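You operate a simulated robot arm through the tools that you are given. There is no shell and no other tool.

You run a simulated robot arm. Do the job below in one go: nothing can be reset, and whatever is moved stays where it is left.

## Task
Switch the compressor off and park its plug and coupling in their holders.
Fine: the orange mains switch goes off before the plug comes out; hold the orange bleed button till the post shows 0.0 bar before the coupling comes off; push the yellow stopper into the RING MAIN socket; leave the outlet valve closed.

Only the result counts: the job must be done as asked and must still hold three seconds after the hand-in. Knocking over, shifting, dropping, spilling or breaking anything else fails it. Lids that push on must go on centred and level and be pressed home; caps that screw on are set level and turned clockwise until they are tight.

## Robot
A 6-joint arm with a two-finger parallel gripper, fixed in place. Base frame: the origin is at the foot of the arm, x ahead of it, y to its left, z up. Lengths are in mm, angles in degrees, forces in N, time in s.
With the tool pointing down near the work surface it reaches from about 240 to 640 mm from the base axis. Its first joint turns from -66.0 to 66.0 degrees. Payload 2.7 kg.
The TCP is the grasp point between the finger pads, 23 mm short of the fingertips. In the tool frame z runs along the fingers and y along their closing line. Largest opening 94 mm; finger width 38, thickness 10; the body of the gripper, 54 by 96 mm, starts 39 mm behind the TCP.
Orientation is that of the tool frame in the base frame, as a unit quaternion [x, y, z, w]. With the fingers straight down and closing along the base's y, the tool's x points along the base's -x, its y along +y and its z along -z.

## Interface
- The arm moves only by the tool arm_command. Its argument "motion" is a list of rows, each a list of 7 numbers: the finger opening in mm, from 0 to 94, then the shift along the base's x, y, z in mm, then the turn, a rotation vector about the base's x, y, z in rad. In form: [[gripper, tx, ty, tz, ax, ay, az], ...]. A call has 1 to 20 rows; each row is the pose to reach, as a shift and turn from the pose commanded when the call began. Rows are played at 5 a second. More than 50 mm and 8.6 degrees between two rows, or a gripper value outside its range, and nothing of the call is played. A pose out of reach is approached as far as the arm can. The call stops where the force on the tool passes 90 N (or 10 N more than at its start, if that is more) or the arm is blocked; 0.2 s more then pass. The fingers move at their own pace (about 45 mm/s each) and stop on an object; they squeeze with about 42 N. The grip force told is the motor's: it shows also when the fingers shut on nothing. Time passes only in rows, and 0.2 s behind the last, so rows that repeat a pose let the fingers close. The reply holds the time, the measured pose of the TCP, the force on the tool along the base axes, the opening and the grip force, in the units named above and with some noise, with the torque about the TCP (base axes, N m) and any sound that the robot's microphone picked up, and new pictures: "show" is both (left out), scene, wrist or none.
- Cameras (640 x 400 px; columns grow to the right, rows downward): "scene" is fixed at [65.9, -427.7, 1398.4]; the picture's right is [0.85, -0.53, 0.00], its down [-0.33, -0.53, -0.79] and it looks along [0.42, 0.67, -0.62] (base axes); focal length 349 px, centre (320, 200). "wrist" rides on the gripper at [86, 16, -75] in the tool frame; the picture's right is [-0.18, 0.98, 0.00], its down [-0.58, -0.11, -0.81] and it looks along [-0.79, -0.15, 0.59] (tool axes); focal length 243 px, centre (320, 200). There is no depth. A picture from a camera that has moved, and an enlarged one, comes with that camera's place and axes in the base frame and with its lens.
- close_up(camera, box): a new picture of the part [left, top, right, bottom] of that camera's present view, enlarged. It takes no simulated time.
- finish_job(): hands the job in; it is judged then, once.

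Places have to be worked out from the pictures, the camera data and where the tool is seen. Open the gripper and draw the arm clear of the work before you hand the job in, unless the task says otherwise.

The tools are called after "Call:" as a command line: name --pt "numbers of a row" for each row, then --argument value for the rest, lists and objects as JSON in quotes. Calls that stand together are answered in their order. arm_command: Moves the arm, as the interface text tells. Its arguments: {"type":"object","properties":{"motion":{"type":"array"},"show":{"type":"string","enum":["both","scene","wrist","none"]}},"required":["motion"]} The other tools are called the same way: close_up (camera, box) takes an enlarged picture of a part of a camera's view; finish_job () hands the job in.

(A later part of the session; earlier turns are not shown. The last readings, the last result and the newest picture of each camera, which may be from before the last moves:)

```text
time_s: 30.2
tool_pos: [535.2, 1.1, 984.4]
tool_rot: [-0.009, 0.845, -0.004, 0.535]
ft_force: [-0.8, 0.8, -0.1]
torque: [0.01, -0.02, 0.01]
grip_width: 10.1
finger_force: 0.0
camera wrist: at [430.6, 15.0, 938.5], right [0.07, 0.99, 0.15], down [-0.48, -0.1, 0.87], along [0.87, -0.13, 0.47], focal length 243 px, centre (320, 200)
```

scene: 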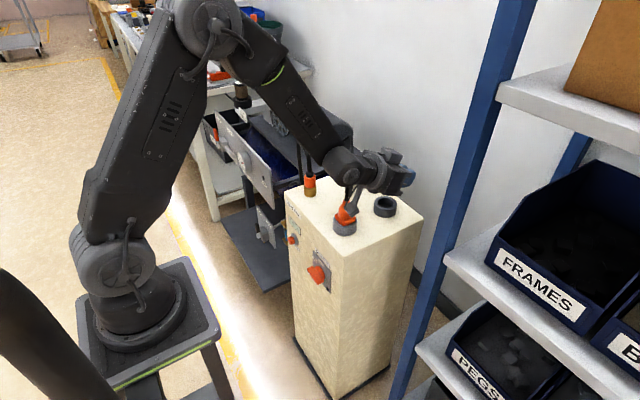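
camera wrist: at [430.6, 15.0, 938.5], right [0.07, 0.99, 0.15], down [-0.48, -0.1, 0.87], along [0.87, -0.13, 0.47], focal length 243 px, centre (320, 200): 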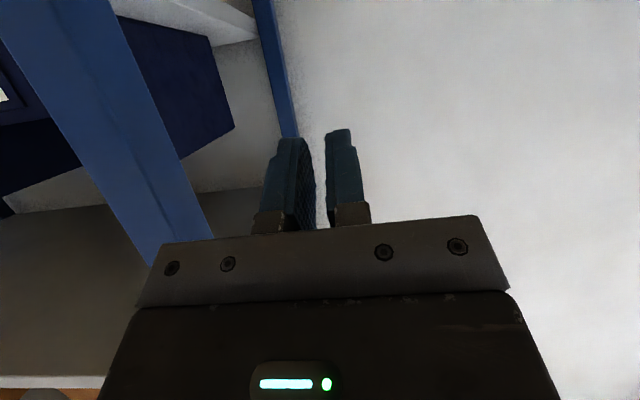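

The swing worked with no limit flagged, and the tool now points forward at 64.7°. I tilt it straight back down in the arm's own plane (y=0), which should leave the wrist in its normal configuration.

Call:
arm_command --pt "10 -11.5 0 -21 0.004 0.133 -0.003" --pt "10 -26.7 0 -41 0.008 0.272 -0.006" --pt "10 -44.5 0 -59 0.012 0.412 -0.009" --pt "10 -64.5 0 -74 0.016 0.552 -0.011" --pt "10 -86.5 0 -84 0.016 0.691 -0.011" --pt "10 -105 0 -85 0.016 0.831 -0.011" --pt "10 -120 0 -80 0.016 0.97 -0.011" --pt "10 -130 0 -70 0.016 1.11 -0.011"

```text
time_s: 32.0
tool_pos: [403.5, 1.3, 912.5]
tool_rot: [-0.001, 1.0, 0.004, 0.008]
ft_force: [-0.5, 0.0, -0.3]
torque: [-0.02, 0.01, 0.01]
grip_width: 10.1
finger_force: 0.1
out of reach, approached as far as the arm can: row 4, 5
camera wrist: at [316.4, 16.0, 987.1], right [0.18, 0.98, 0.01], down [0.57, -0.11, 0.82], along [0.8, -0.14, -0.58], focal length 243 px, centre (320, 200)
```

scene: 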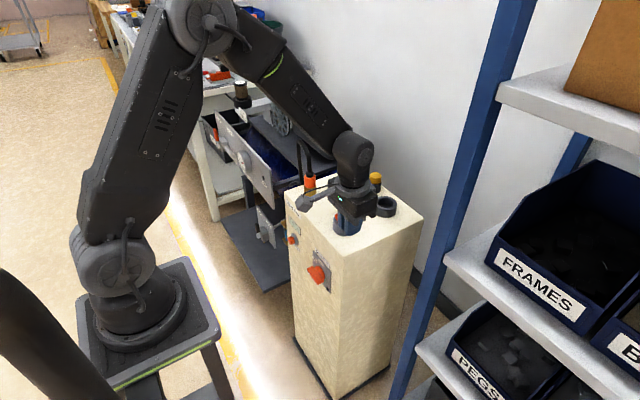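
wrist: 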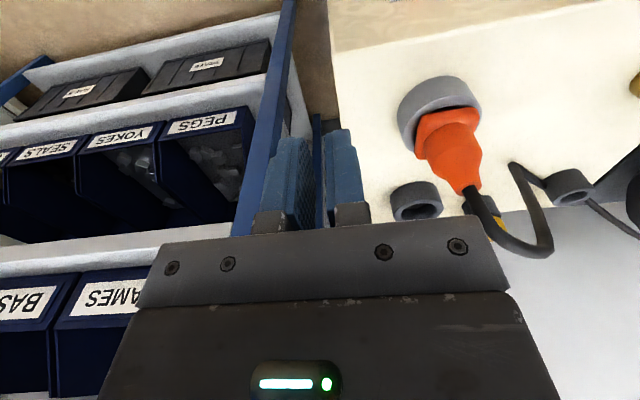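

The tool is upright and square again with nothing flagged at the end, so the wrist is back in its normal configuration. I zoom in on the plug and the holders from here.

Call:
close_up --camera "wrist" --box '[370, 60, 640, 270]'

Call:
close_up --camera "scene" --box '[280, 130, 440, 260]'

```text
1.90 times, centred on (505, 165) of wrist
camera zoom: at [316.4, 16.0, 987.1], right [0.18, 0.98, 0.01], down [0.57, -0.11, 0.82], along [0.8, -0.14, -0.58], focal length 462 px, centre (-32, 267)
```

zoom: 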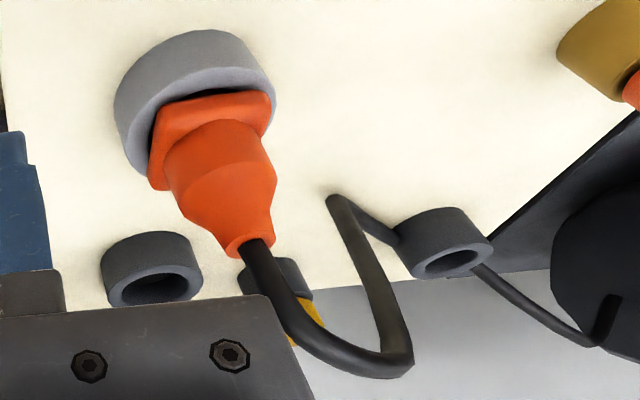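

```text
3.08 times, centred on (360, 195) of scene
camera zoom: at [65.9, -427.7, 1398.4], right [0.85, -0.53, 0.0], down [-0.33, -0.53, -0.79], along [0.42, 0.67, -0.62], focal length 1074 px, centre (197, 215)
```

zoom: 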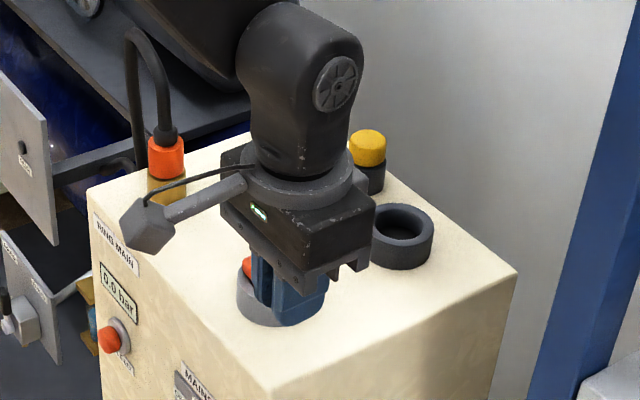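

I rise to a survey pose in front of the post so both rings, the stopper and the plug all appear in one wrist view for careful position measurements.

Call:
arm_command --pt "20 -4 20 40 0.0 0.016 0" --pt "40 -8 50 75 0.0 0.016 0" --pt "60 -12 85 105 0.0 0.016 0" --pt "80 -16 115 125 0.0 0.016 0" --pt "94 -18 139 137 -0.008 0.016 0"

Call:
close_up --camera "wrist" --box '[200, 0, 420, 160]'

Call:
close_up --camera "wrist" --box '[340, 0, 560, 160]'

Call:
close_up --camera "scene" --box '[280, 130, 440, 260]'

```text
time_s: 33.2
tool_pos: [386.8, 140.1, 1050.0]
tool_rot: [-0.001, 1.0, 0.001, 0.003]
ft_force: [0.5, 0.5, -0.1]
torque: [-0.04, 0.0, -0.03]
grip_width: 93.9
finger_force: 0.0
camera wrist: at [300.3, 157.2, 1125.4], right [0.18, 0.98, 0.0], down [0.58, -0.11, 0.81], along [0.79, -0.15, -0.59], focal length 243 px, centre (320, 200)
```

scene: 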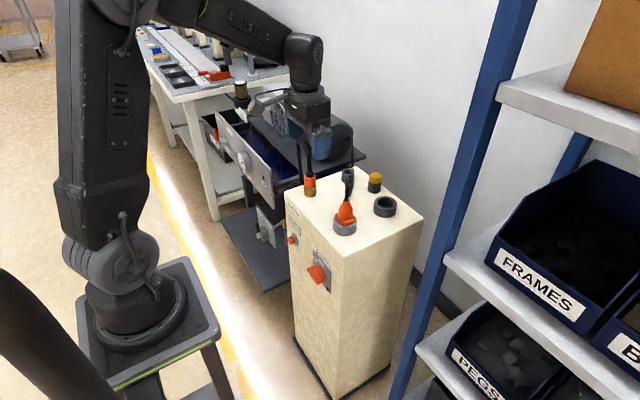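
wrist: 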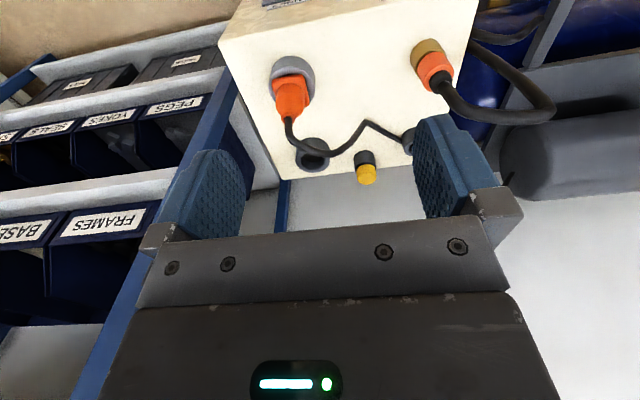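

```text
2.50 times, centred on (310, 80) of wrist
camera zoom: at [300.3, 157.2, 1125.4], right [0.18, 0.98, 0.0], down [0.58, -0.11, 0.81], along [0.79, -0.15, -0.59], focal length 606 px, centre (345, 500)
```

zoom: 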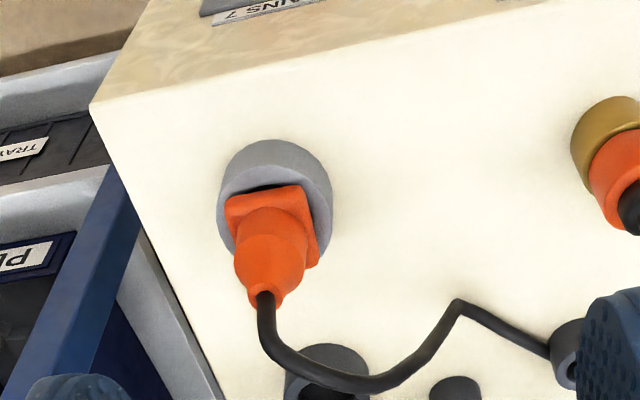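

```text
2.50 times, centred on (450, 80) of wrist
camera zoom: at [300.3, 157.2, 1125.4], right [0.18, 0.98, 0.0], down [0.58, -0.11, 0.81], along [0.79, -0.15, -0.59], focal length 606 px, centre (-5, 500)
```

zoom: 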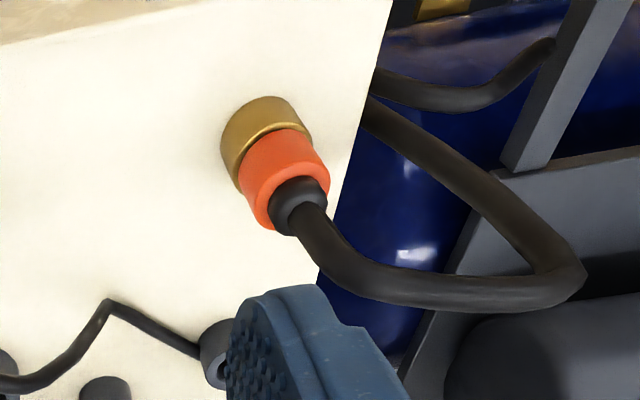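

```text
3.08 times, centred on (360, 195) of scene
camera zoom: at [65.9, -427.7, 1398.4], right [0.85, -0.53, 0.0], down [-0.33, -0.53, -0.79], along [0.42, 0.67, -0.62], focal length 1074 px, centre (197, 215)
```

zoom: 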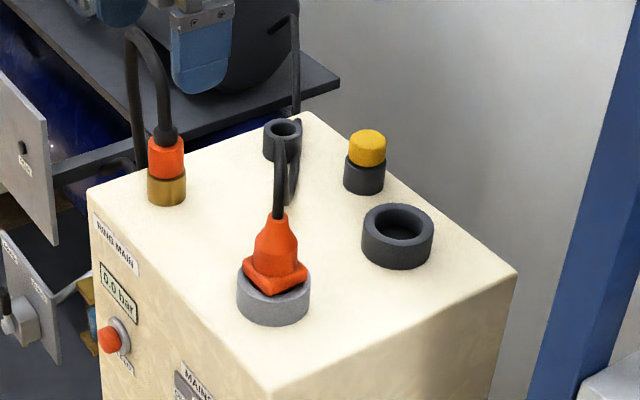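

I take higher-magnification views of each ring and plug to measure the centre-to-centre displacements accurately.

Call:
close_up --camera "scene" --box '[325, 190, 405, 240]'

Call:
close_up --camera "scene" --box '[290, 160, 400, 229]'

Call:
close_up --camera "wrist" --box '[260, 50, 390, 190]'

Call:
close_up --camera "wrist" --box '[340, 25, 480, 190]'

```text
8.00 times, centred on (365, 215) of scene
camera zoom: at [65.9, -427.7, 1398.4], right [0.85, -0.53, 0.0], down [-0.33, -0.53, -0.79], along [0.42, 0.67, -0.62], focal length 2792 px, centre (-40, 80)
```

zoom: 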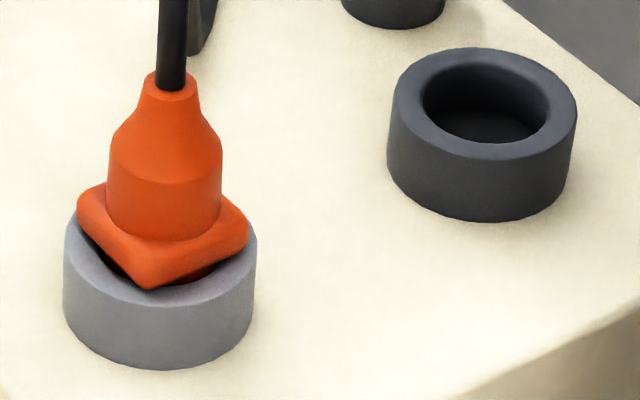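

```text
5.80 times, centred on (345, 194) of scene
camera zoom: at [65.9, -427.7, 1398.4], right [0.85, -0.53, 0.0], down [-0.33, -0.53, -0.79], along [0.42, 0.67, -0.62], focal length 2024 px, centre (175, 232)
```

zoom: 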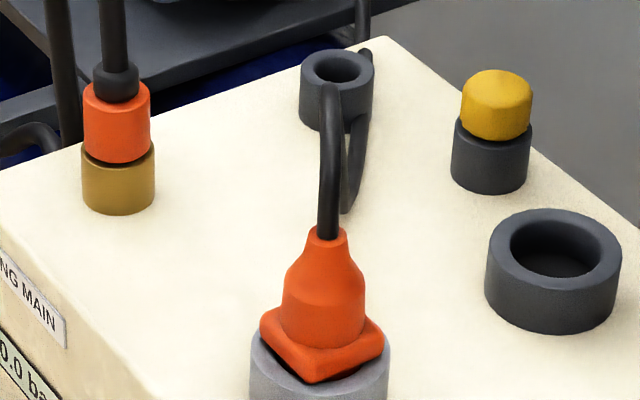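

```text
2.86 times, centred on (325, 120) of wrist
camera zoom: at [300.3, 157.2, 1125.4], right [0.18, 0.98, 0.0], down [0.58, -0.11, 0.81], along [0.79, -0.15, -0.59], focal length 693 px, centre (306, 429)
```

zoom: 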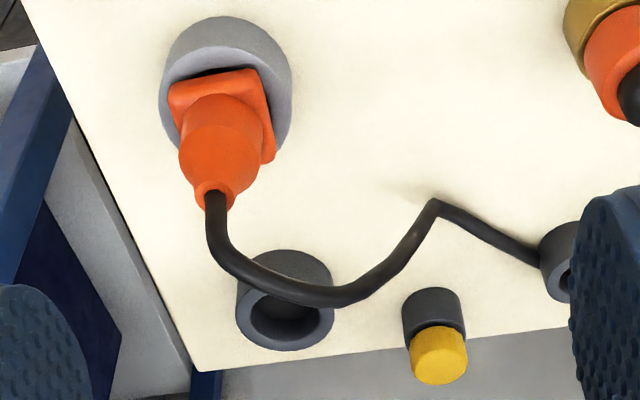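

```text
2.42 times, centred on (410, 108) of wrist
camera zoom: at [300.3, 157.2, 1125.4], right [0.18, 0.98, 0.0], down [0.58, -0.11, 0.81], along [0.79, -0.15, -0.59], focal length 588 px, centre (102, 424)
```

zoom: 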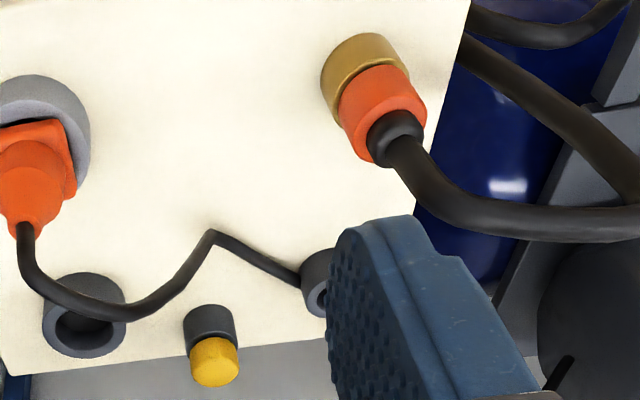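

From these views I place the socket at about (458,88), the plug holder (590,89), the coupling (460,258), the coupling holder (588–595,260–266) and the stopper (626,180), with ring rims near z 825. Before choosing a grasp I test whether the cable is solid by lowering closed fingertips towards its arch near (489,128,926).

Call:
arm_command --pt "50 34 -4 -20 0 0 0" --pt "10 68 -8 -45 0 0 0" --pt "0 102 -12 -75 0 0 0" --pt "0 102 -12 -92 0 0 0"

Call:
close_up --camera "scene" --box '[290, 120, 410, 240]'

```text
time_s: 34.2
tool_pos: [492.0, 126.5, 959.4]
tool_rot: [-0.001, 1.0, -0.001, 0.002]
ft_force: [0.6, -0.1, 0.1]
torque: [0.01, -0.02, 0.01]
grip_width: 7.1
finger_force: 0.0
camera wrist: at [404.0, 142.9, 1034.7], right [0.18, 0.98, 0.0], down [0.58, -0.11, 0.81], along [0.79, -0.15, -0.59], focal length 243 px, centre (320, 200)
```

scene: 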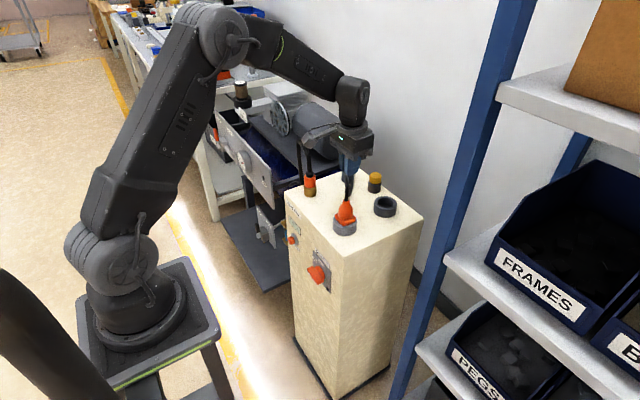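
wrist: 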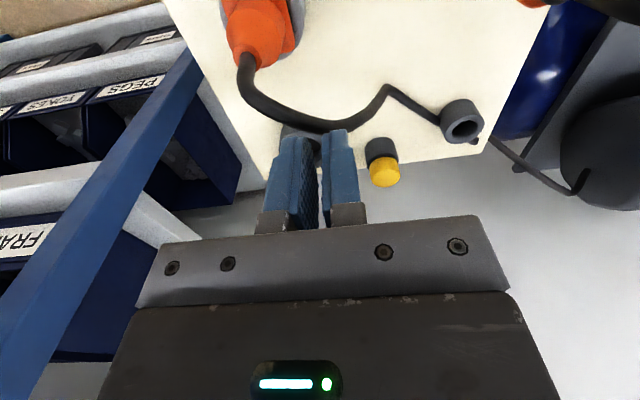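

```text
3.33 times, centred on (350, 180) of scene
camera zoom: at [65.9, -427.7, 1398.4], right [0.85, -0.53, 0.0], down [-0.33, -0.53, -0.79], along [0.42, 0.67, -0.62], focal length 1164 px, centre (220, 267)
```

zoom: 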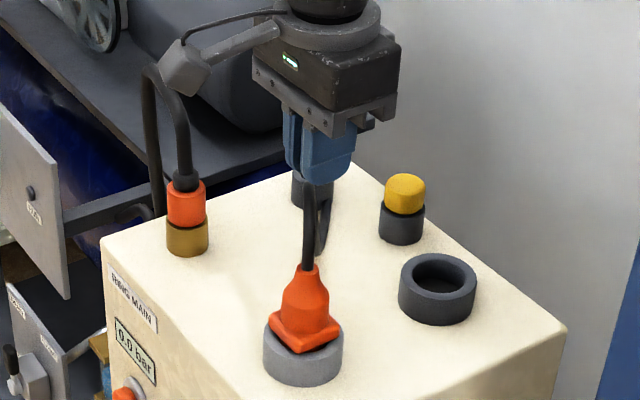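

From here I zoom the wrist view on the coupling holder and stopper for measurement, before descending onto the cable.

Call:
close_up --camera "wrist" --box '[350, 80, 510, 200]'

Call:
arm_command --pt "0 0 0 -12 0 0 0" --pt "0 0 0 -24 0 0 0" --pt "0 0 0 -32 0 0 0"

Call:
close_up --camera "scene" --box '[290, 120, 410, 240]'

Call:
close_up --camera "wrist" --box '[210, 30, 430, 200]'

```text
3.33 times, centred on (430, 140) of wrist
camera zoom: at [404.0, 142.9, 1034.7], right [0.18, 0.98, 0.0], down [0.58, -0.11, 0.81], along [0.79, -0.15, -0.59], focal length 809 px, centre (-47, 400)
```

zoom: 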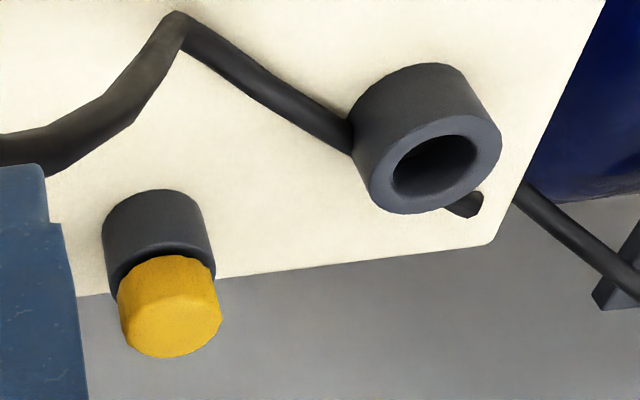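

```text
time_s: 35.0
tool_pos: [489.3, 126.9, 926.9]
tool_rot: [0.0, 1.0, 0.0, 0.002]
ft_force: [-0.1, -0.8, -0.8]
torque: [-0.03, -0.01, -0.03]
grip_width: 0.0
finger_force: 42.0
camera wrist: at [402.4, 143.8, 1001.7], right [0.18, 0.98, 0.0], down [0.58, -0.11, 0.81], along [0.79, -0.15, -0.59], focal length 243 px, centre (320, 200)
```

scene: 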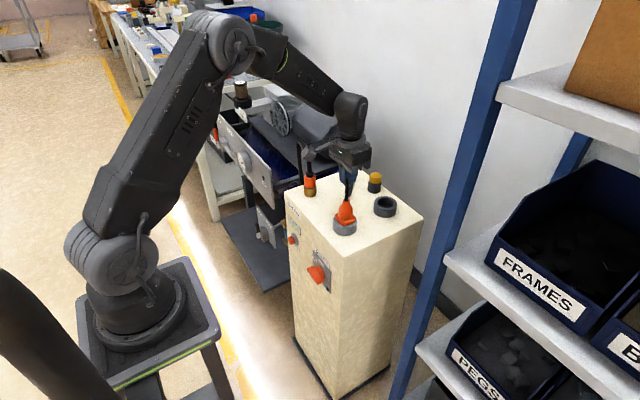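
wrist: 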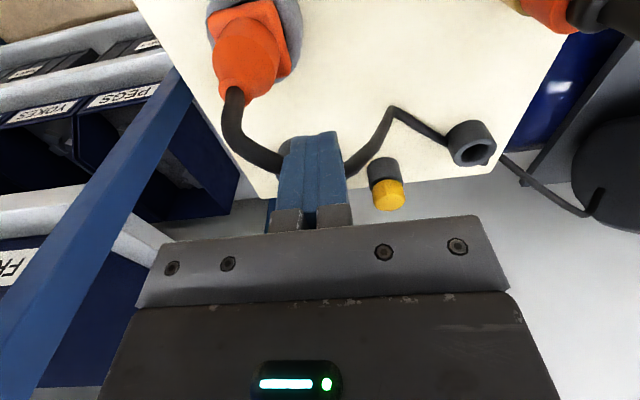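

```text
3.33 times, centred on (350, 180) of scene
camera zoom: at [65.9, -427.7, 1398.4], right [0.85, -0.53, 0.0], down [-0.33, -0.53, -0.79], along [0.42, 0.67, -0.62], focal length 1164 px, centre (220, 267)
```

zoom: 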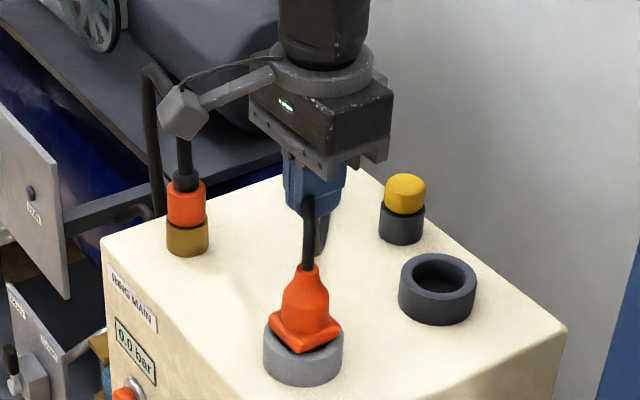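

```text
2.35 times, centred on (320, 115) of wrist
camera zoom: at [402.4, 143.8, 1001.7], right [0.18, 0.98, 0.0], down [0.58, -0.11, 0.81], along [0.79, -0.15, -0.59], focal length 571 px, centre (320, 400)
```

zoom: 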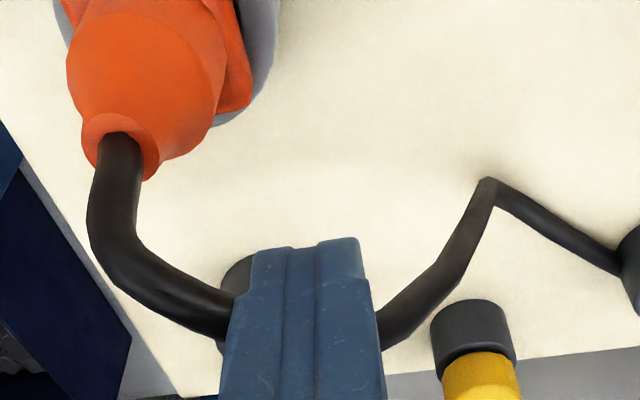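

The fingers pass right through the cable with no force and no change of shape, so the cable is drawn only and a straight-down grasp is fine. I rise, move above the plug at about (458,90), open the fingers and come down part way to check the alignment.

Call:
arm_command --pt "0 0 0 30 0 0 0" --pt "30 -15 -18 40 0 0 0" --pt "60 -30.5 -38 40 0 0 0" --pt "70 -30.5 -38 10 0 0 0" --pt "70 -30.5 -38 -20 0 0 0" --pt "70 -30.5 -38 -30 0 0 0"

Call:
close_up --camera "scene" --box '[290, 140, 390, 240]'

Call:
close_up --camera "wrist" --box '[150, 60, 470, 260]'

```text
time_s: 36.5
tool_pos: [459.2, 89.3, 895.6]
tool_rot: [-0.001, 1.0, 0.001, 0.001]
ft_force: [0.0, 0.0, -0.7]
torque: [-0.02, 0.01, -0.04]
grip_width: 70.1
finger_force: 0.1
camera wrist: at [371.3, 106.3, 971.2], right [0.18, 0.98, 0.0], down [0.58, -0.11, 0.81], along [0.8, -0.15, -0.59], focal length 243 px, centre (320, 200)
```

scene: 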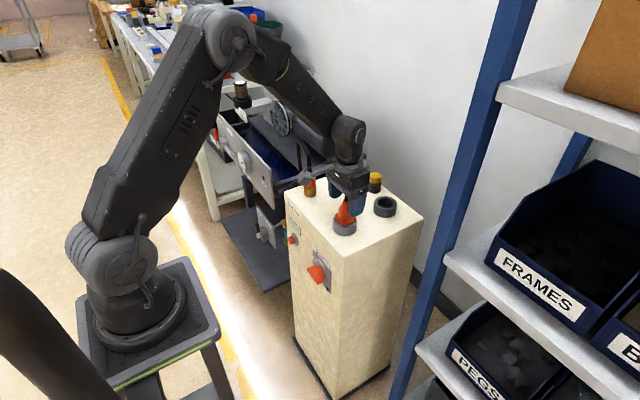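
wrist: 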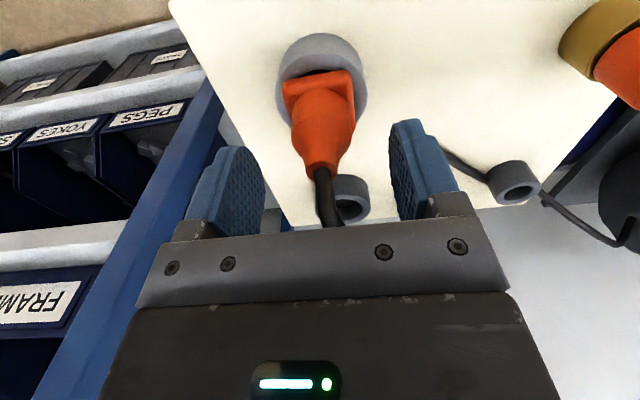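

```text
4.00 times, centred on (340, 190) of scene
camera zoom: at [65.9, -427.7, 1398.4], right [0.85, -0.53, 0.0], down [-0.33, -0.53, -0.79], along [0.42, 0.67, -0.62], focal length 1396 px, centre (240, 240)
```

zoom: 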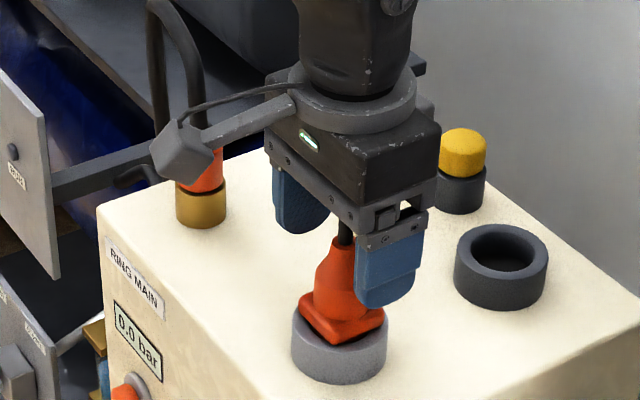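

```text
2.00 times, centred on (310, 160) of wrist
camera zoom: at [371.3, 106.3, 971.2], right [0.18, 0.98, 0.0], down [0.58, -0.11, 0.81], along [0.8, -0.15, -0.59], focal length 485 px, centre (340, 280)
```

zoom: 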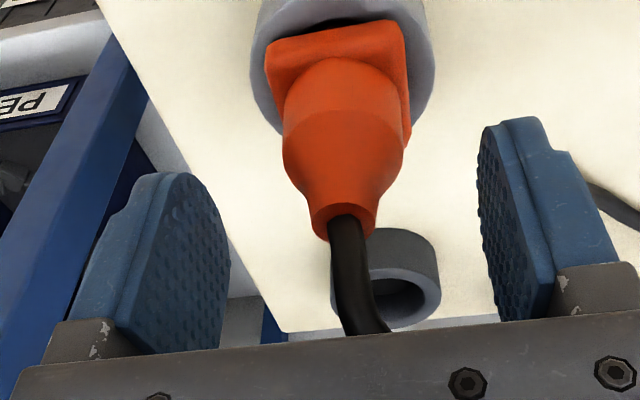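

The plug sits centred between the open fingers. I lower to z≈866, so the fingertips stay just above its square flange, and close on the body.

Call:
arm_command --pt "70 0 0 -10 0 0 0" --pt "70 0 0 -20 0 0 0" --pt "70 0 0 -28 0 0 0" --pt "50 0 0 -29 0 0 0" --pt "36 0 0 -29 0 0 0" --pt "30 0 0 -29 0 0 0" --pt "20 0 0 -29 0 0 0"

Call:
close_up --camera "scene" --box '[300, 160, 400, 240]'

Call:
close_up --camera "wrist" --box '[200, 60, 440, 240]'

```text
time_s: 38.0
tool_pos: [459.5, 88.5, 867.1]
tool_rot: [-0.001, 1.0, 0.0, 0.002]
ft_force: [1.1, 2.3, 0.7]
torque: [0.14, 0.02, -0.02]
grip_width: 35.1
finger_force: 42.3
camera wrist: at [371.6, 105.9, 942.9], right [0.18, 0.98, 0.0], down [0.58, -0.11, 0.81], along [0.79, -0.15, -0.59], focal length 243 px, centre (320, 200)
```

scene: 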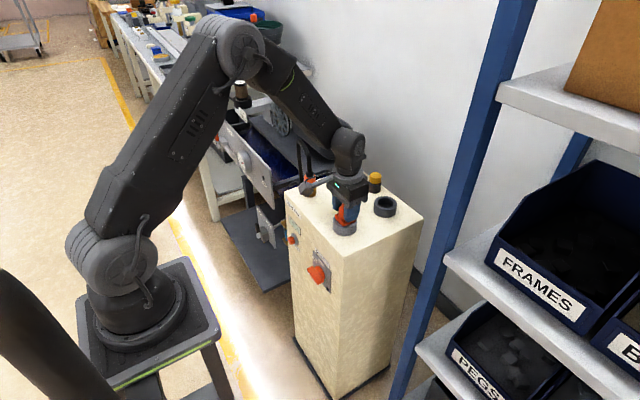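
wrist: 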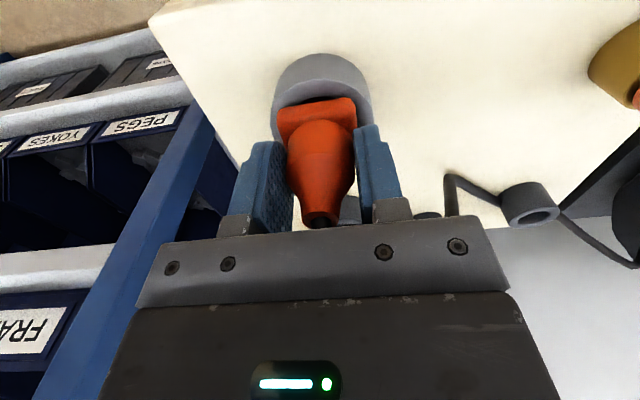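

```text
5.00 times, centred on (350, 200) of scene
camera zoom: at [65.9, -427.7, 1398.4], right [0.85, -0.53, 0.0], down [-0.33, -0.53, -0.79], along [0.41, 0.67, -0.62], focal length 1745 px, centre (170, 200)
```

zoom: 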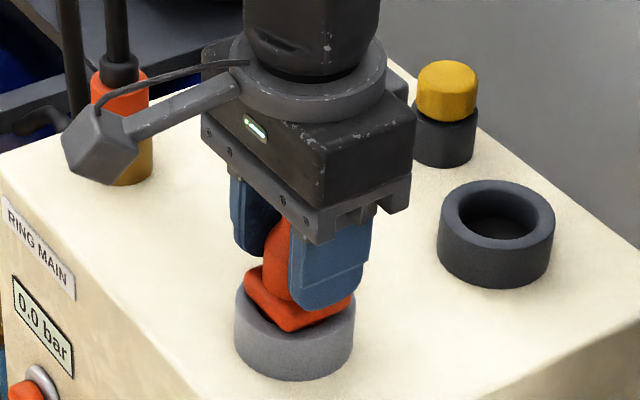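

```text
2.22 times, centred on (320, 150) of wrist
camera zoom: at [371.6, 105.9, 942.9], right [0.18, 0.98, 0.0], down [0.58, -0.11, 0.81], along [0.79, -0.15, -0.59], focal length 539 px, centre (320, 311)
```

zoom: 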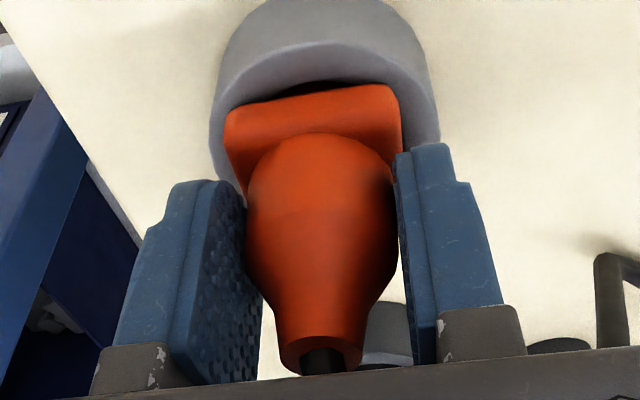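

The grip holds at 35.1 mm with almost no side force. I pull the plug straight up slowly.

Call:
arm_command --pt "20 0 0 3 0 0 0" --pt "20 0 0 7 0 0 0" --pt "20 0 0 12 0 0 0" --pt "20 0 0 20 0 0 0" --pt "20 0 0 30 0 0 0" --pt "20 0 0 42 0 0 0" --pt "20 0 0 54 0 0 0" --pt "20 0 0 64 0 0 0"

Call:
close_up --camera "scene" --box '[300, 140, 410, 240]'

Call:
close_up --camera "wrist" --box '[200, 20, 440, 240]'

```text
time_s: 39.9
tool_pos: [458.0, 88.2, 932.2]
tool_rot: [-0.001, 1.0, 0.0, 0.002]
ft_force: [0.4, -0.3, -0.8]
torque: [0.0, 0.02, 0.03]
grip_width: 34.9
finger_force: 42.1
camera wrist: at [371.6, 105.4, 1007.2], right [0.18, 0.98, 0.0], down [0.58, -0.11, 0.81], along [0.8, -0.15, -0.59], focal length 243 px, centre (320, 200)
```

scene: 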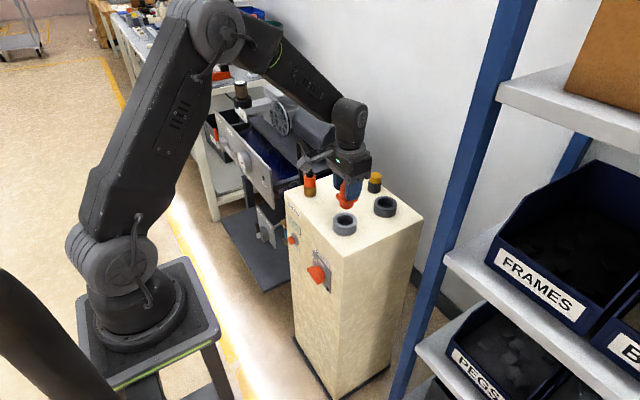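
wrist: 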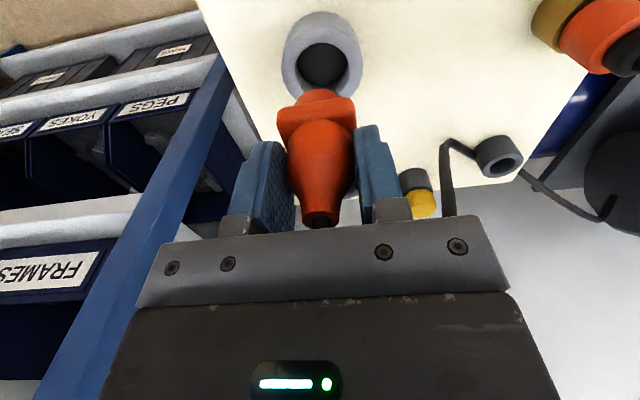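

```text
4.00 times, centred on (355, 190) of scene
camera zoom: at [65.9, -427.7, 1398.4], right [0.85, -0.53, 0.0], down [-0.33, -0.53, -0.79], along [0.42, 0.67, -0.62], focal length 1396 px, centre (180, 240)
```

zoom: 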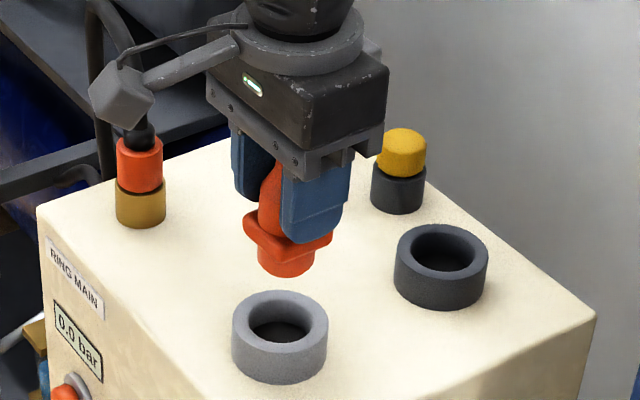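

```text
1.82 times, centred on (320, 130) of wrist
camera zoom: at [371.6, 105.4, 1007.2], right [0.18, 0.98, 0.0], down [0.58, -0.11, 0.81], along [0.8, -0.15, -0.59], focal length 441 px, centre (320, 327)
```

zoom: 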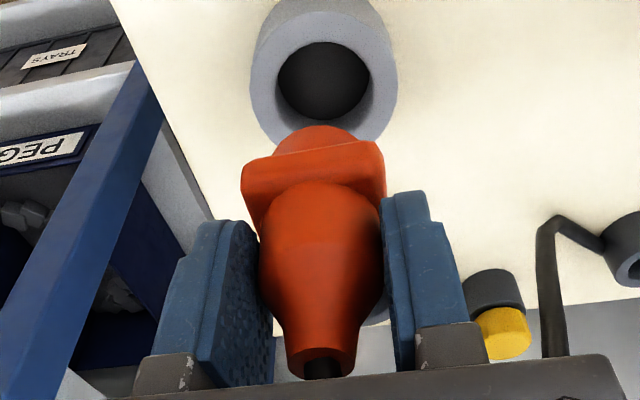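

The plug is out cleanly: a round barrel of about 34 mm, against a holder hole of about 43 mm. Both holes measured in one picture are about 130 mm apart in x and 0 in y, so I carry the plug +130 mm at this height.

Call:
arm_command --pt "20 30 0 0 0 0 0" --pt "20 65 0 0 0 0 0" --pt "20 100 0 0 0 0 0" --pt "20 122 0 0 0 0 0" --pt "20 130 0 0 0 0 0" --pt "20 130 0 0 0 0 0"

Call:
close_up --camera "scene" --box '[320, 140, 430, 240]'

Call:
close_up --camera "wrist" --box '[200, 20, 440, 240]'

```text
time_s: 41.2
tool_pos: [590.3, 88.6, 931.0]
tool_rot: [-0.001, 1.0, -0.001, 0.001]
ft_force: [0.1, 0.4, -1.4]
torque: [-0.02, 0.01, 0.0]
grip_width: 34.6
finger_force: 42.0
camera wrist: at [502.6, 105.9, 1006.4], right [0.18, 0.98, 0.0], down [0.58, -0.11, 0.81], along [0.79, -0.15, -0.59], focal length 243 px, centre (320, 200)
```

scene: 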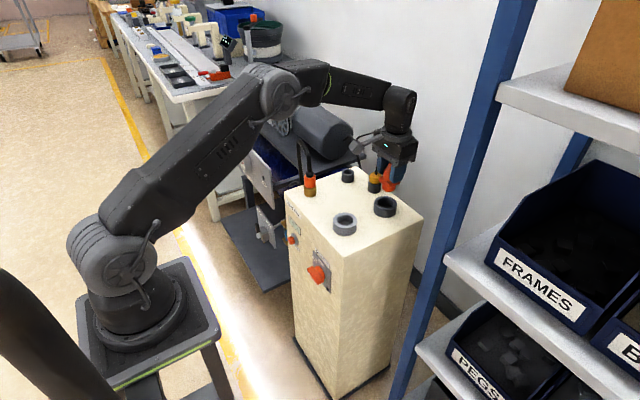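
wrist: 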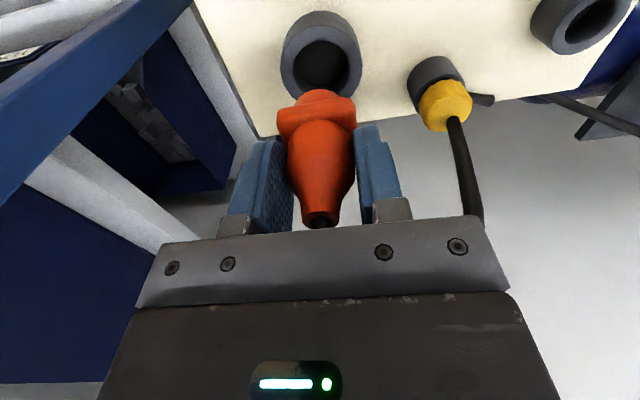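

```text
4.00 times, centred on (375, 190) of scene
camera zoom: at [65.9, -427.7, 1398.4], right [0.85, -0.53, 0.0], down [-0.33, -0.53, -0.79], along [0.42, 0.67, -0.62], focal length 1396 px, centre (100, 240)
```

zoom: 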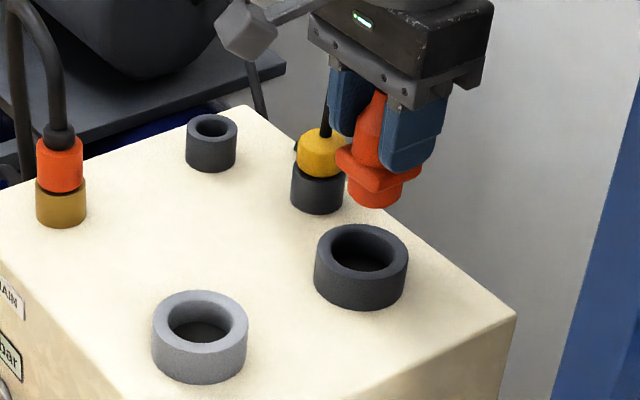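

```text
1.82 times, centred on (320, 130) of wrist
camera zoom: at [502.6, 105.9, 1006.4], right [0.18, 0.98, 0.0], down [0.58, -0.11, 0.81], along [0.79, -0.15, -0.59], focal length 441 px, centre (320, 327)
```

zoom: 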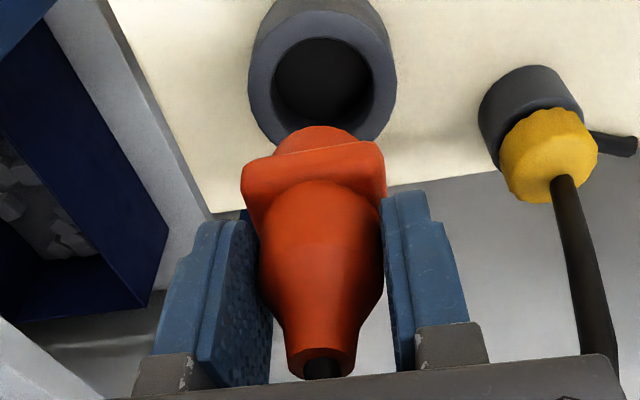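

In the wrist view the holder hole sits in the same place under the plug as the socket hole did just after lifting (within 1 mm), so it is centred. I lower most of the way and watch the force.

Call:
arm_command --pt "20 0 0 -15 0 0 0" --pt "20 0 0 -30 0 0 0" --pt "20 0 0 -40 0 0 0" --pt "20 0 0 -48 0 0 0" --pt "20 0 0 -54 0 0 0" --pt "20 0 0 -58 0 0 0"

Call:
close_up --camera "scene" --box '[340, 160, 420, 230]'

```text
time_s: 42.6
tool_pos: [588.2, 89.6, 874.0]
tool_rot: [-0.001, 1.0, 0.0, 0.002]
ft_force: [-0.3, 0.0, -0.8]
torque: [0.02, 0.04, -0.01]
grip_width: 35.3
finger_force: 42.3
camera wrist: at [501.1, 106.4, 948.4], right [0.18, 0.98, 0.0], down [0.58, -0.11, 0.81], along [0.79, -0.15, -0.59], focal length 243 px, centre (320, 200)
```

scene: 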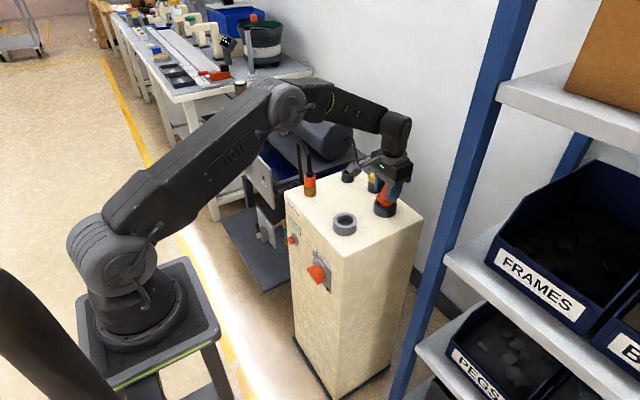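
wrist: 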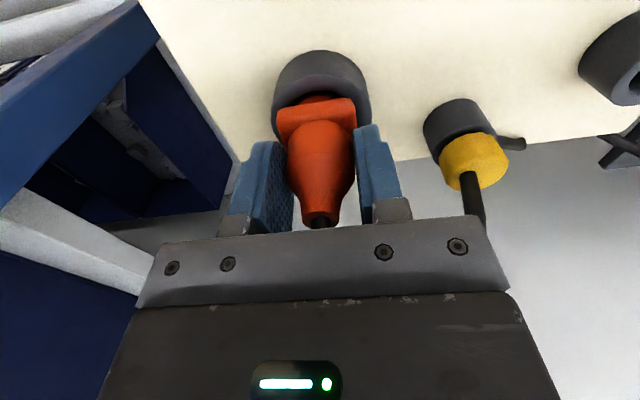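

```text
5.71 times, centred on (380, 195) of scene
camera zoom: at [65.9, -427.7, 1398.4], right [0.85, -0.53, 0.0], down [-0.33, -0.53, -0.79], along [0.42, 0.67, -0.62], focal length 1995 px, centre (-23, 229)
```

zoom: 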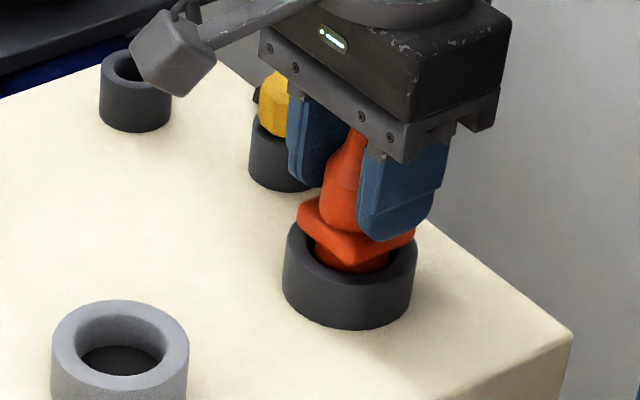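

The plug's barrel is entering the holder with no force. I lower in small steps until it bottoms.

Call:
arm_command --pt "20 0 0 -3 0 0 0" --pt "20 0 0 -5 0 0 0" --pt "20 0 0 -7 0 0 0" --pt "20 0 0 -8 0 0 0" --show "none"

Call:
close_up --camera "scene" --box '[340, 160, 420, 230]'

```text
time_s: 43.6
tool_pos: [589.8, 88.9, 868.8]
tool_rot: [-0.001, 1.0, 0.0, 0.003]
ft_force: [-6.8, 0.6, 21.0]
torque: [-0.26, 0.7, -0.11]
grip_width: 34.9
finger_force: 41.9
```

```text
5.71 times, centred on (380, 195) of scene
camera zoom: at [65.4, -427.7, 1398.4], right [0.85, -0.53, 0.0], down [-0.33, -0.53, -0.79], along [0.42, 0.67, -0.62], focal length 1995 px, centre (-23, 229)
```

zoom: 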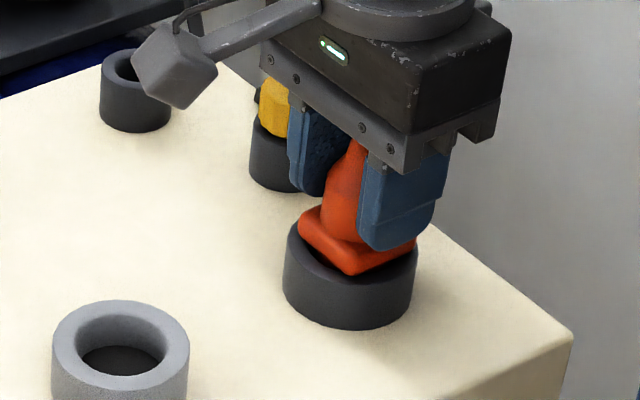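

It bottoms with 21 N at the same height it had in the socket. I ease the load off, open the fingers and rise straight up.

Call:
arm_command --pt "20 0 0 3 0 0 0" --pt "45 0 0 3 0 0 0" --pt "60 0 0 3 0 0 0" --pt "65 0 0 15 0 0 0" --pt "65 0 0 40 0 0 0" --pt "65 0 0 75 0 0 0"

Call:
close_up --camera "scene" --box '[290, 150, 420, 240]'

Call:
close_up --camera "wrist" --box '[200, 20, 520, 240]'

```text
time_s: 45.0
tool_pos: [586.3, 91.0, 939.4]
tool_rot: [-0.001, 1.0, 0.0, 0.002]
ft_force: [0.5, -0.3, -0.1]
torque: [0.03, 0.02, 0.04]
grip_width: 65.1
finger_force: 0.2
camera wrist: at [501.2, 107.5, 1013.8], right [0.18, 0.98, 0.0], down [0.58, -0.11, 0.81], along [0.79, -0.15, -0.59], focal length 243 px, centre (320, 200)
```

scene: 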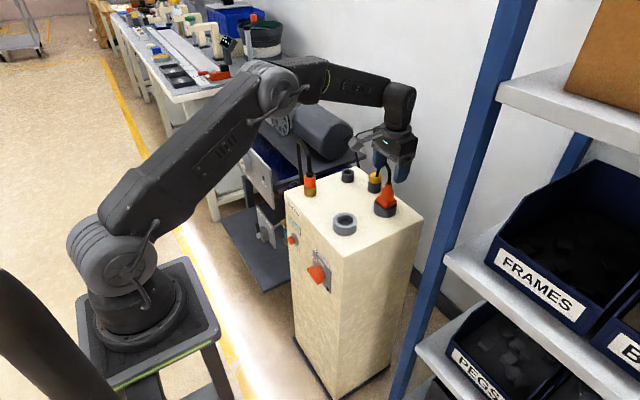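
wrist: 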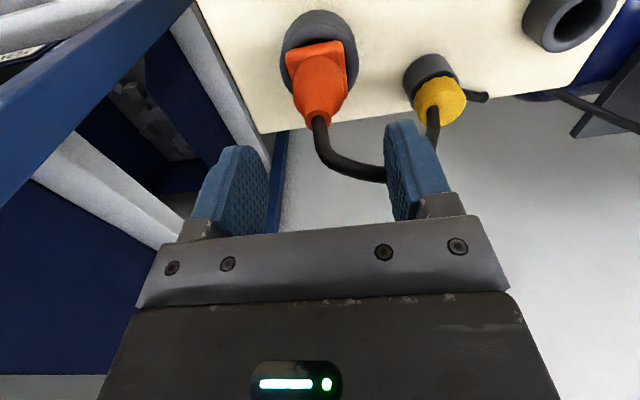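

```text
4.44 times, centred on (355, 195) of scene
camera zoom: at [65.9, -427.7, 1398.4], right [0.85, -0.53, 0.0], down [-0.33, -0.53, -0.79], along [0.42, 0.67, -0.62], focal length 1551 px, centre (164, 222)
```

zoom: 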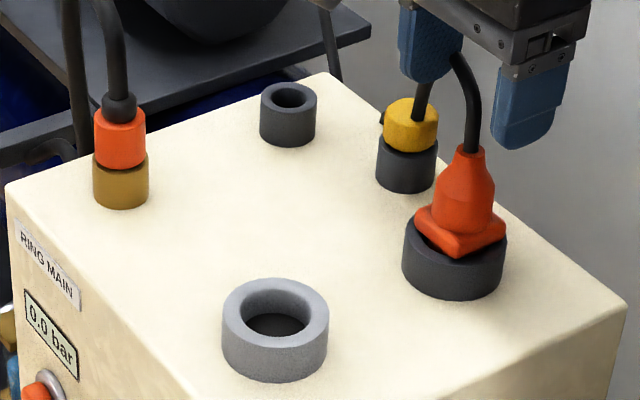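

```text
1.82 times, centred on (360, 130) of wrist
camera zoom: at [501.2, 107.5, 1013.8], right [0.18, 0.98, 0.0], down [0.58, -0.11, 0.81], along [0.79, -0.15, -0.59], focal length 441 px, centre (247, 327)
```

zoom: 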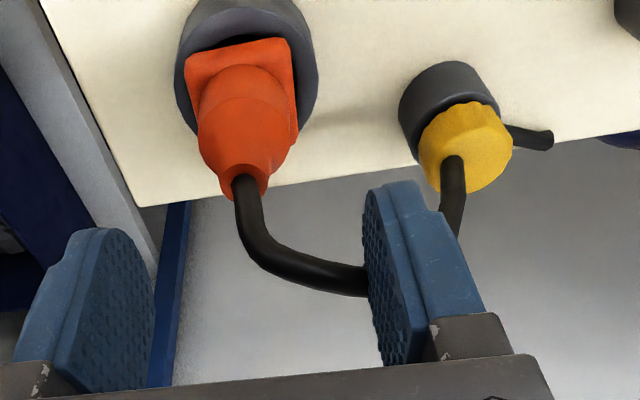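

The plug stands seated in its holder just as it did in the socket. Next is the coupling at about (460,261.5); I rise, move over it and come down part way with the fingers open, watching for any force from the hose.

Call:
arm_command --pt "65 0 10 30 0 0 0" --pt "65 -20 40 55 0 0 0" --pt "65 -45 75 60 0 0 0" --pt "65 -75 110 60 0 0 0" --pt "65 -105 145 60 0 0 0" --pt "65 -128 171 60 0 0 0" --pt "65 -128 171 30 0 0 0" --pt "65 -128 171 -10 0 0 0" --pt "65 -128 171 -40 0 0 0"

Call:
close_up --camera "scene" --box '[260, 130, 360, 230]'

Call:
close_up --camera "wrist" --box '[180, 20, 460, 240]'

```text
time_s: 47.0
tool_pos: [457.6, 258.4, 899.1]
tool_rot: [-0.001, 1.0, 0.0, 0.002]
ft_force: [0.4, 0.3, 0.6]
torque: [0.04, 0.04, -0.01]
grip_width: 65.2
finger_force: 0.1
camera wrist: at [371.3, 275.8, 975.6], right [0.18, 0.98, 0.0], down [0.58, -0.11, 0.81], along [0.8, -0.15, -0.59], focal length 243 px, centre (320, 200)
```

scene: 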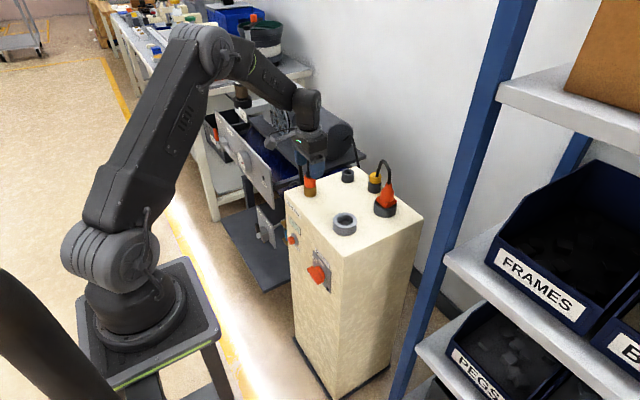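
wrist: 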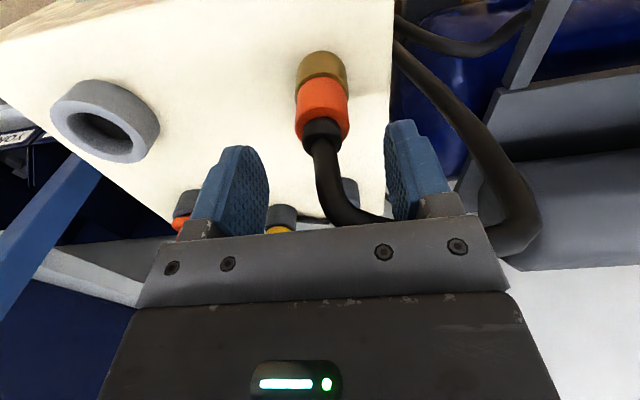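

```text
4.00 times, centred on (310, 180) of scene
camera zoom: at [65.9, -427.7, 1398.4], right [0.85, -0.53, 0.0], down [-0.33, -0.53, -0.79], along [0.41, 0.67, -0.62], focal length 1396 px, centre (360, 280)
```

zoom: 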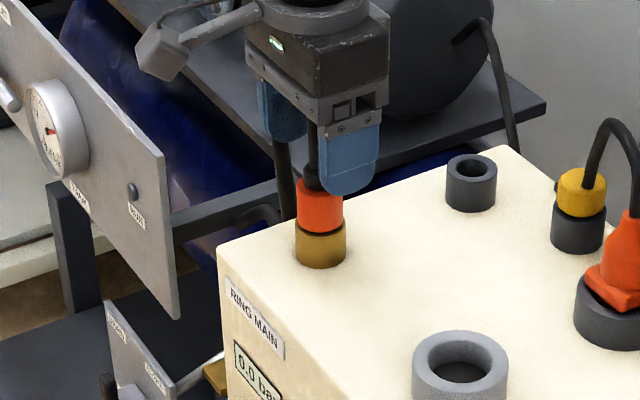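

```text
1.82 times, centred on (320, 130) of wrist
camera zoom: at [371.3, 275.8, 975.6], right [0.18, 0.98, 0.0], down [0.58, -0.11, 0.81], along [0.8, -0.15, -0.59], focal length 441 px, centre (320, 327)
```

zoom: 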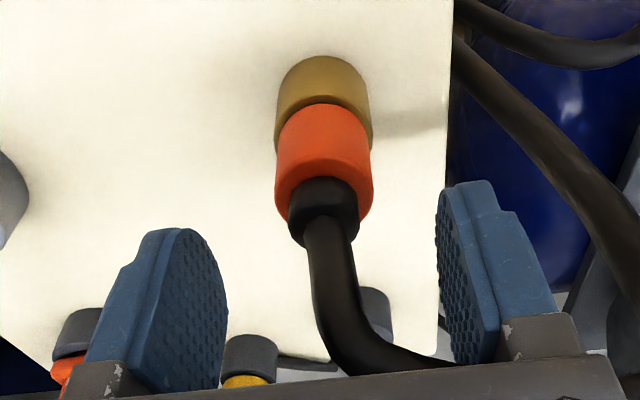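

No force from the hose either, and the coupling is centred between the fingers to within about 2 mm. I lower to z≈853, with the tips just above the brass, and close.

Call:
arm_command --pt "65 0 1 -15 0 0 0" --pt "65 0 1 -30 0 0 0" --pt "65 0 1 -42 0 0 0" --pt "65 0 1 -46 0 0 0" --pt "50 0 1 -46 0 0 0" --pt "36 0 1 -46 0 0 0" --pt "25 0 1 -46 0 0 0" --pt "15 0 1 -46 0 0 0"

Call:
close_up --camera "scene" --box '[270, 150, 350, 220]'

Call:
close_up --camera "wrist" --box '[200, 40, 440, 240]'

```text
time_s: 48.9
tool_pos: [459.6, 260.5, 854.8]
tool_rot: [-0.001, 1.0, 0.0, 0.002]
ft_force: [0.6, -1.6, 0.2]
torque: [-0.05, -0.04, 0.02]
grip_width: 30.8
finger_force: 42.4
camera wrist: at [373.1, 277.6, 930.4], right [0.18, 0.98, 0.0], down [0.58, -0.11, 0.81], along [0.79, -0.15, -0.59], focal length 243 px, centre (320, 200)
```

scene: 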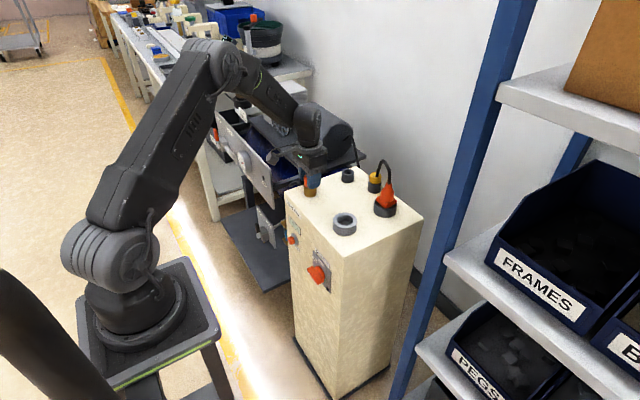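
wrist: 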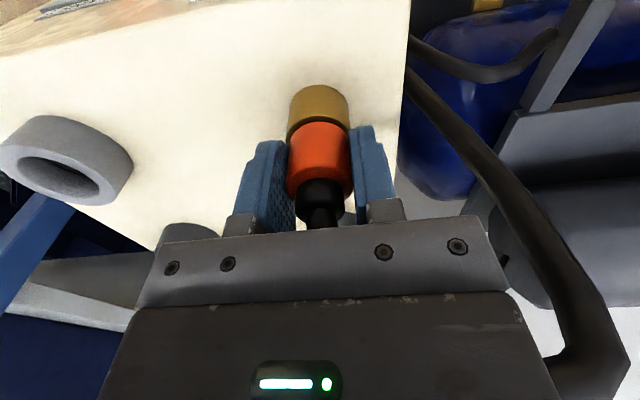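

```text
5.71 times, centred on (310, 185) of scene
camera zoom: at [65.9, -427.7, 1398.4], right [0.85, -0.53, 0.0], down [-0.33, -0.53, -0.79], along [0.42, 0.67, -0.62], focal length 1995 px, centre (377, 286)
```

zoom: 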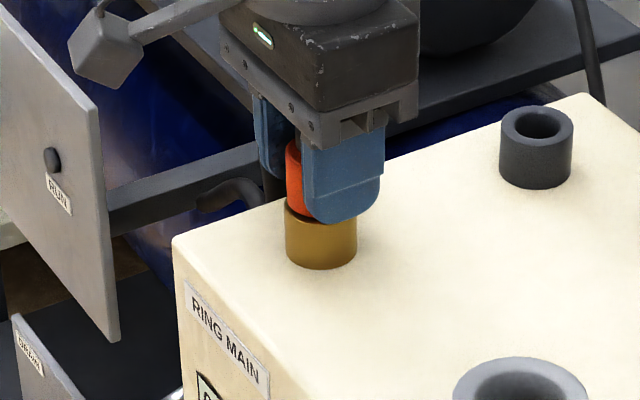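

```text
2.00 times, centred on (320, 140) of wrist
camera zoom: at [373.1, 277.6, 930.4], right [0.18, 0.98, 0.0], down [0.58, -0.11, 0.81], along [0.79, -0.15, -0.59], focal length 485 px, centre (320, 320)
```

zoom: 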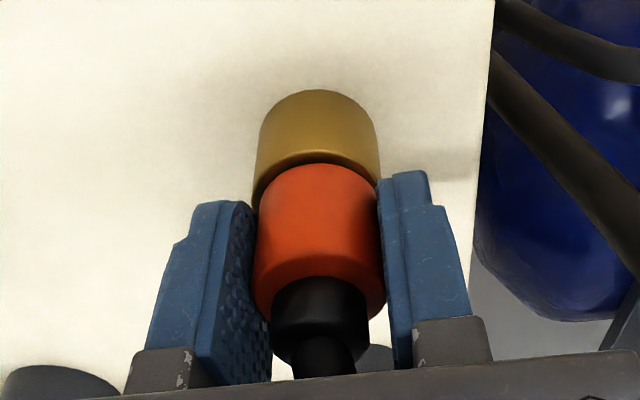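

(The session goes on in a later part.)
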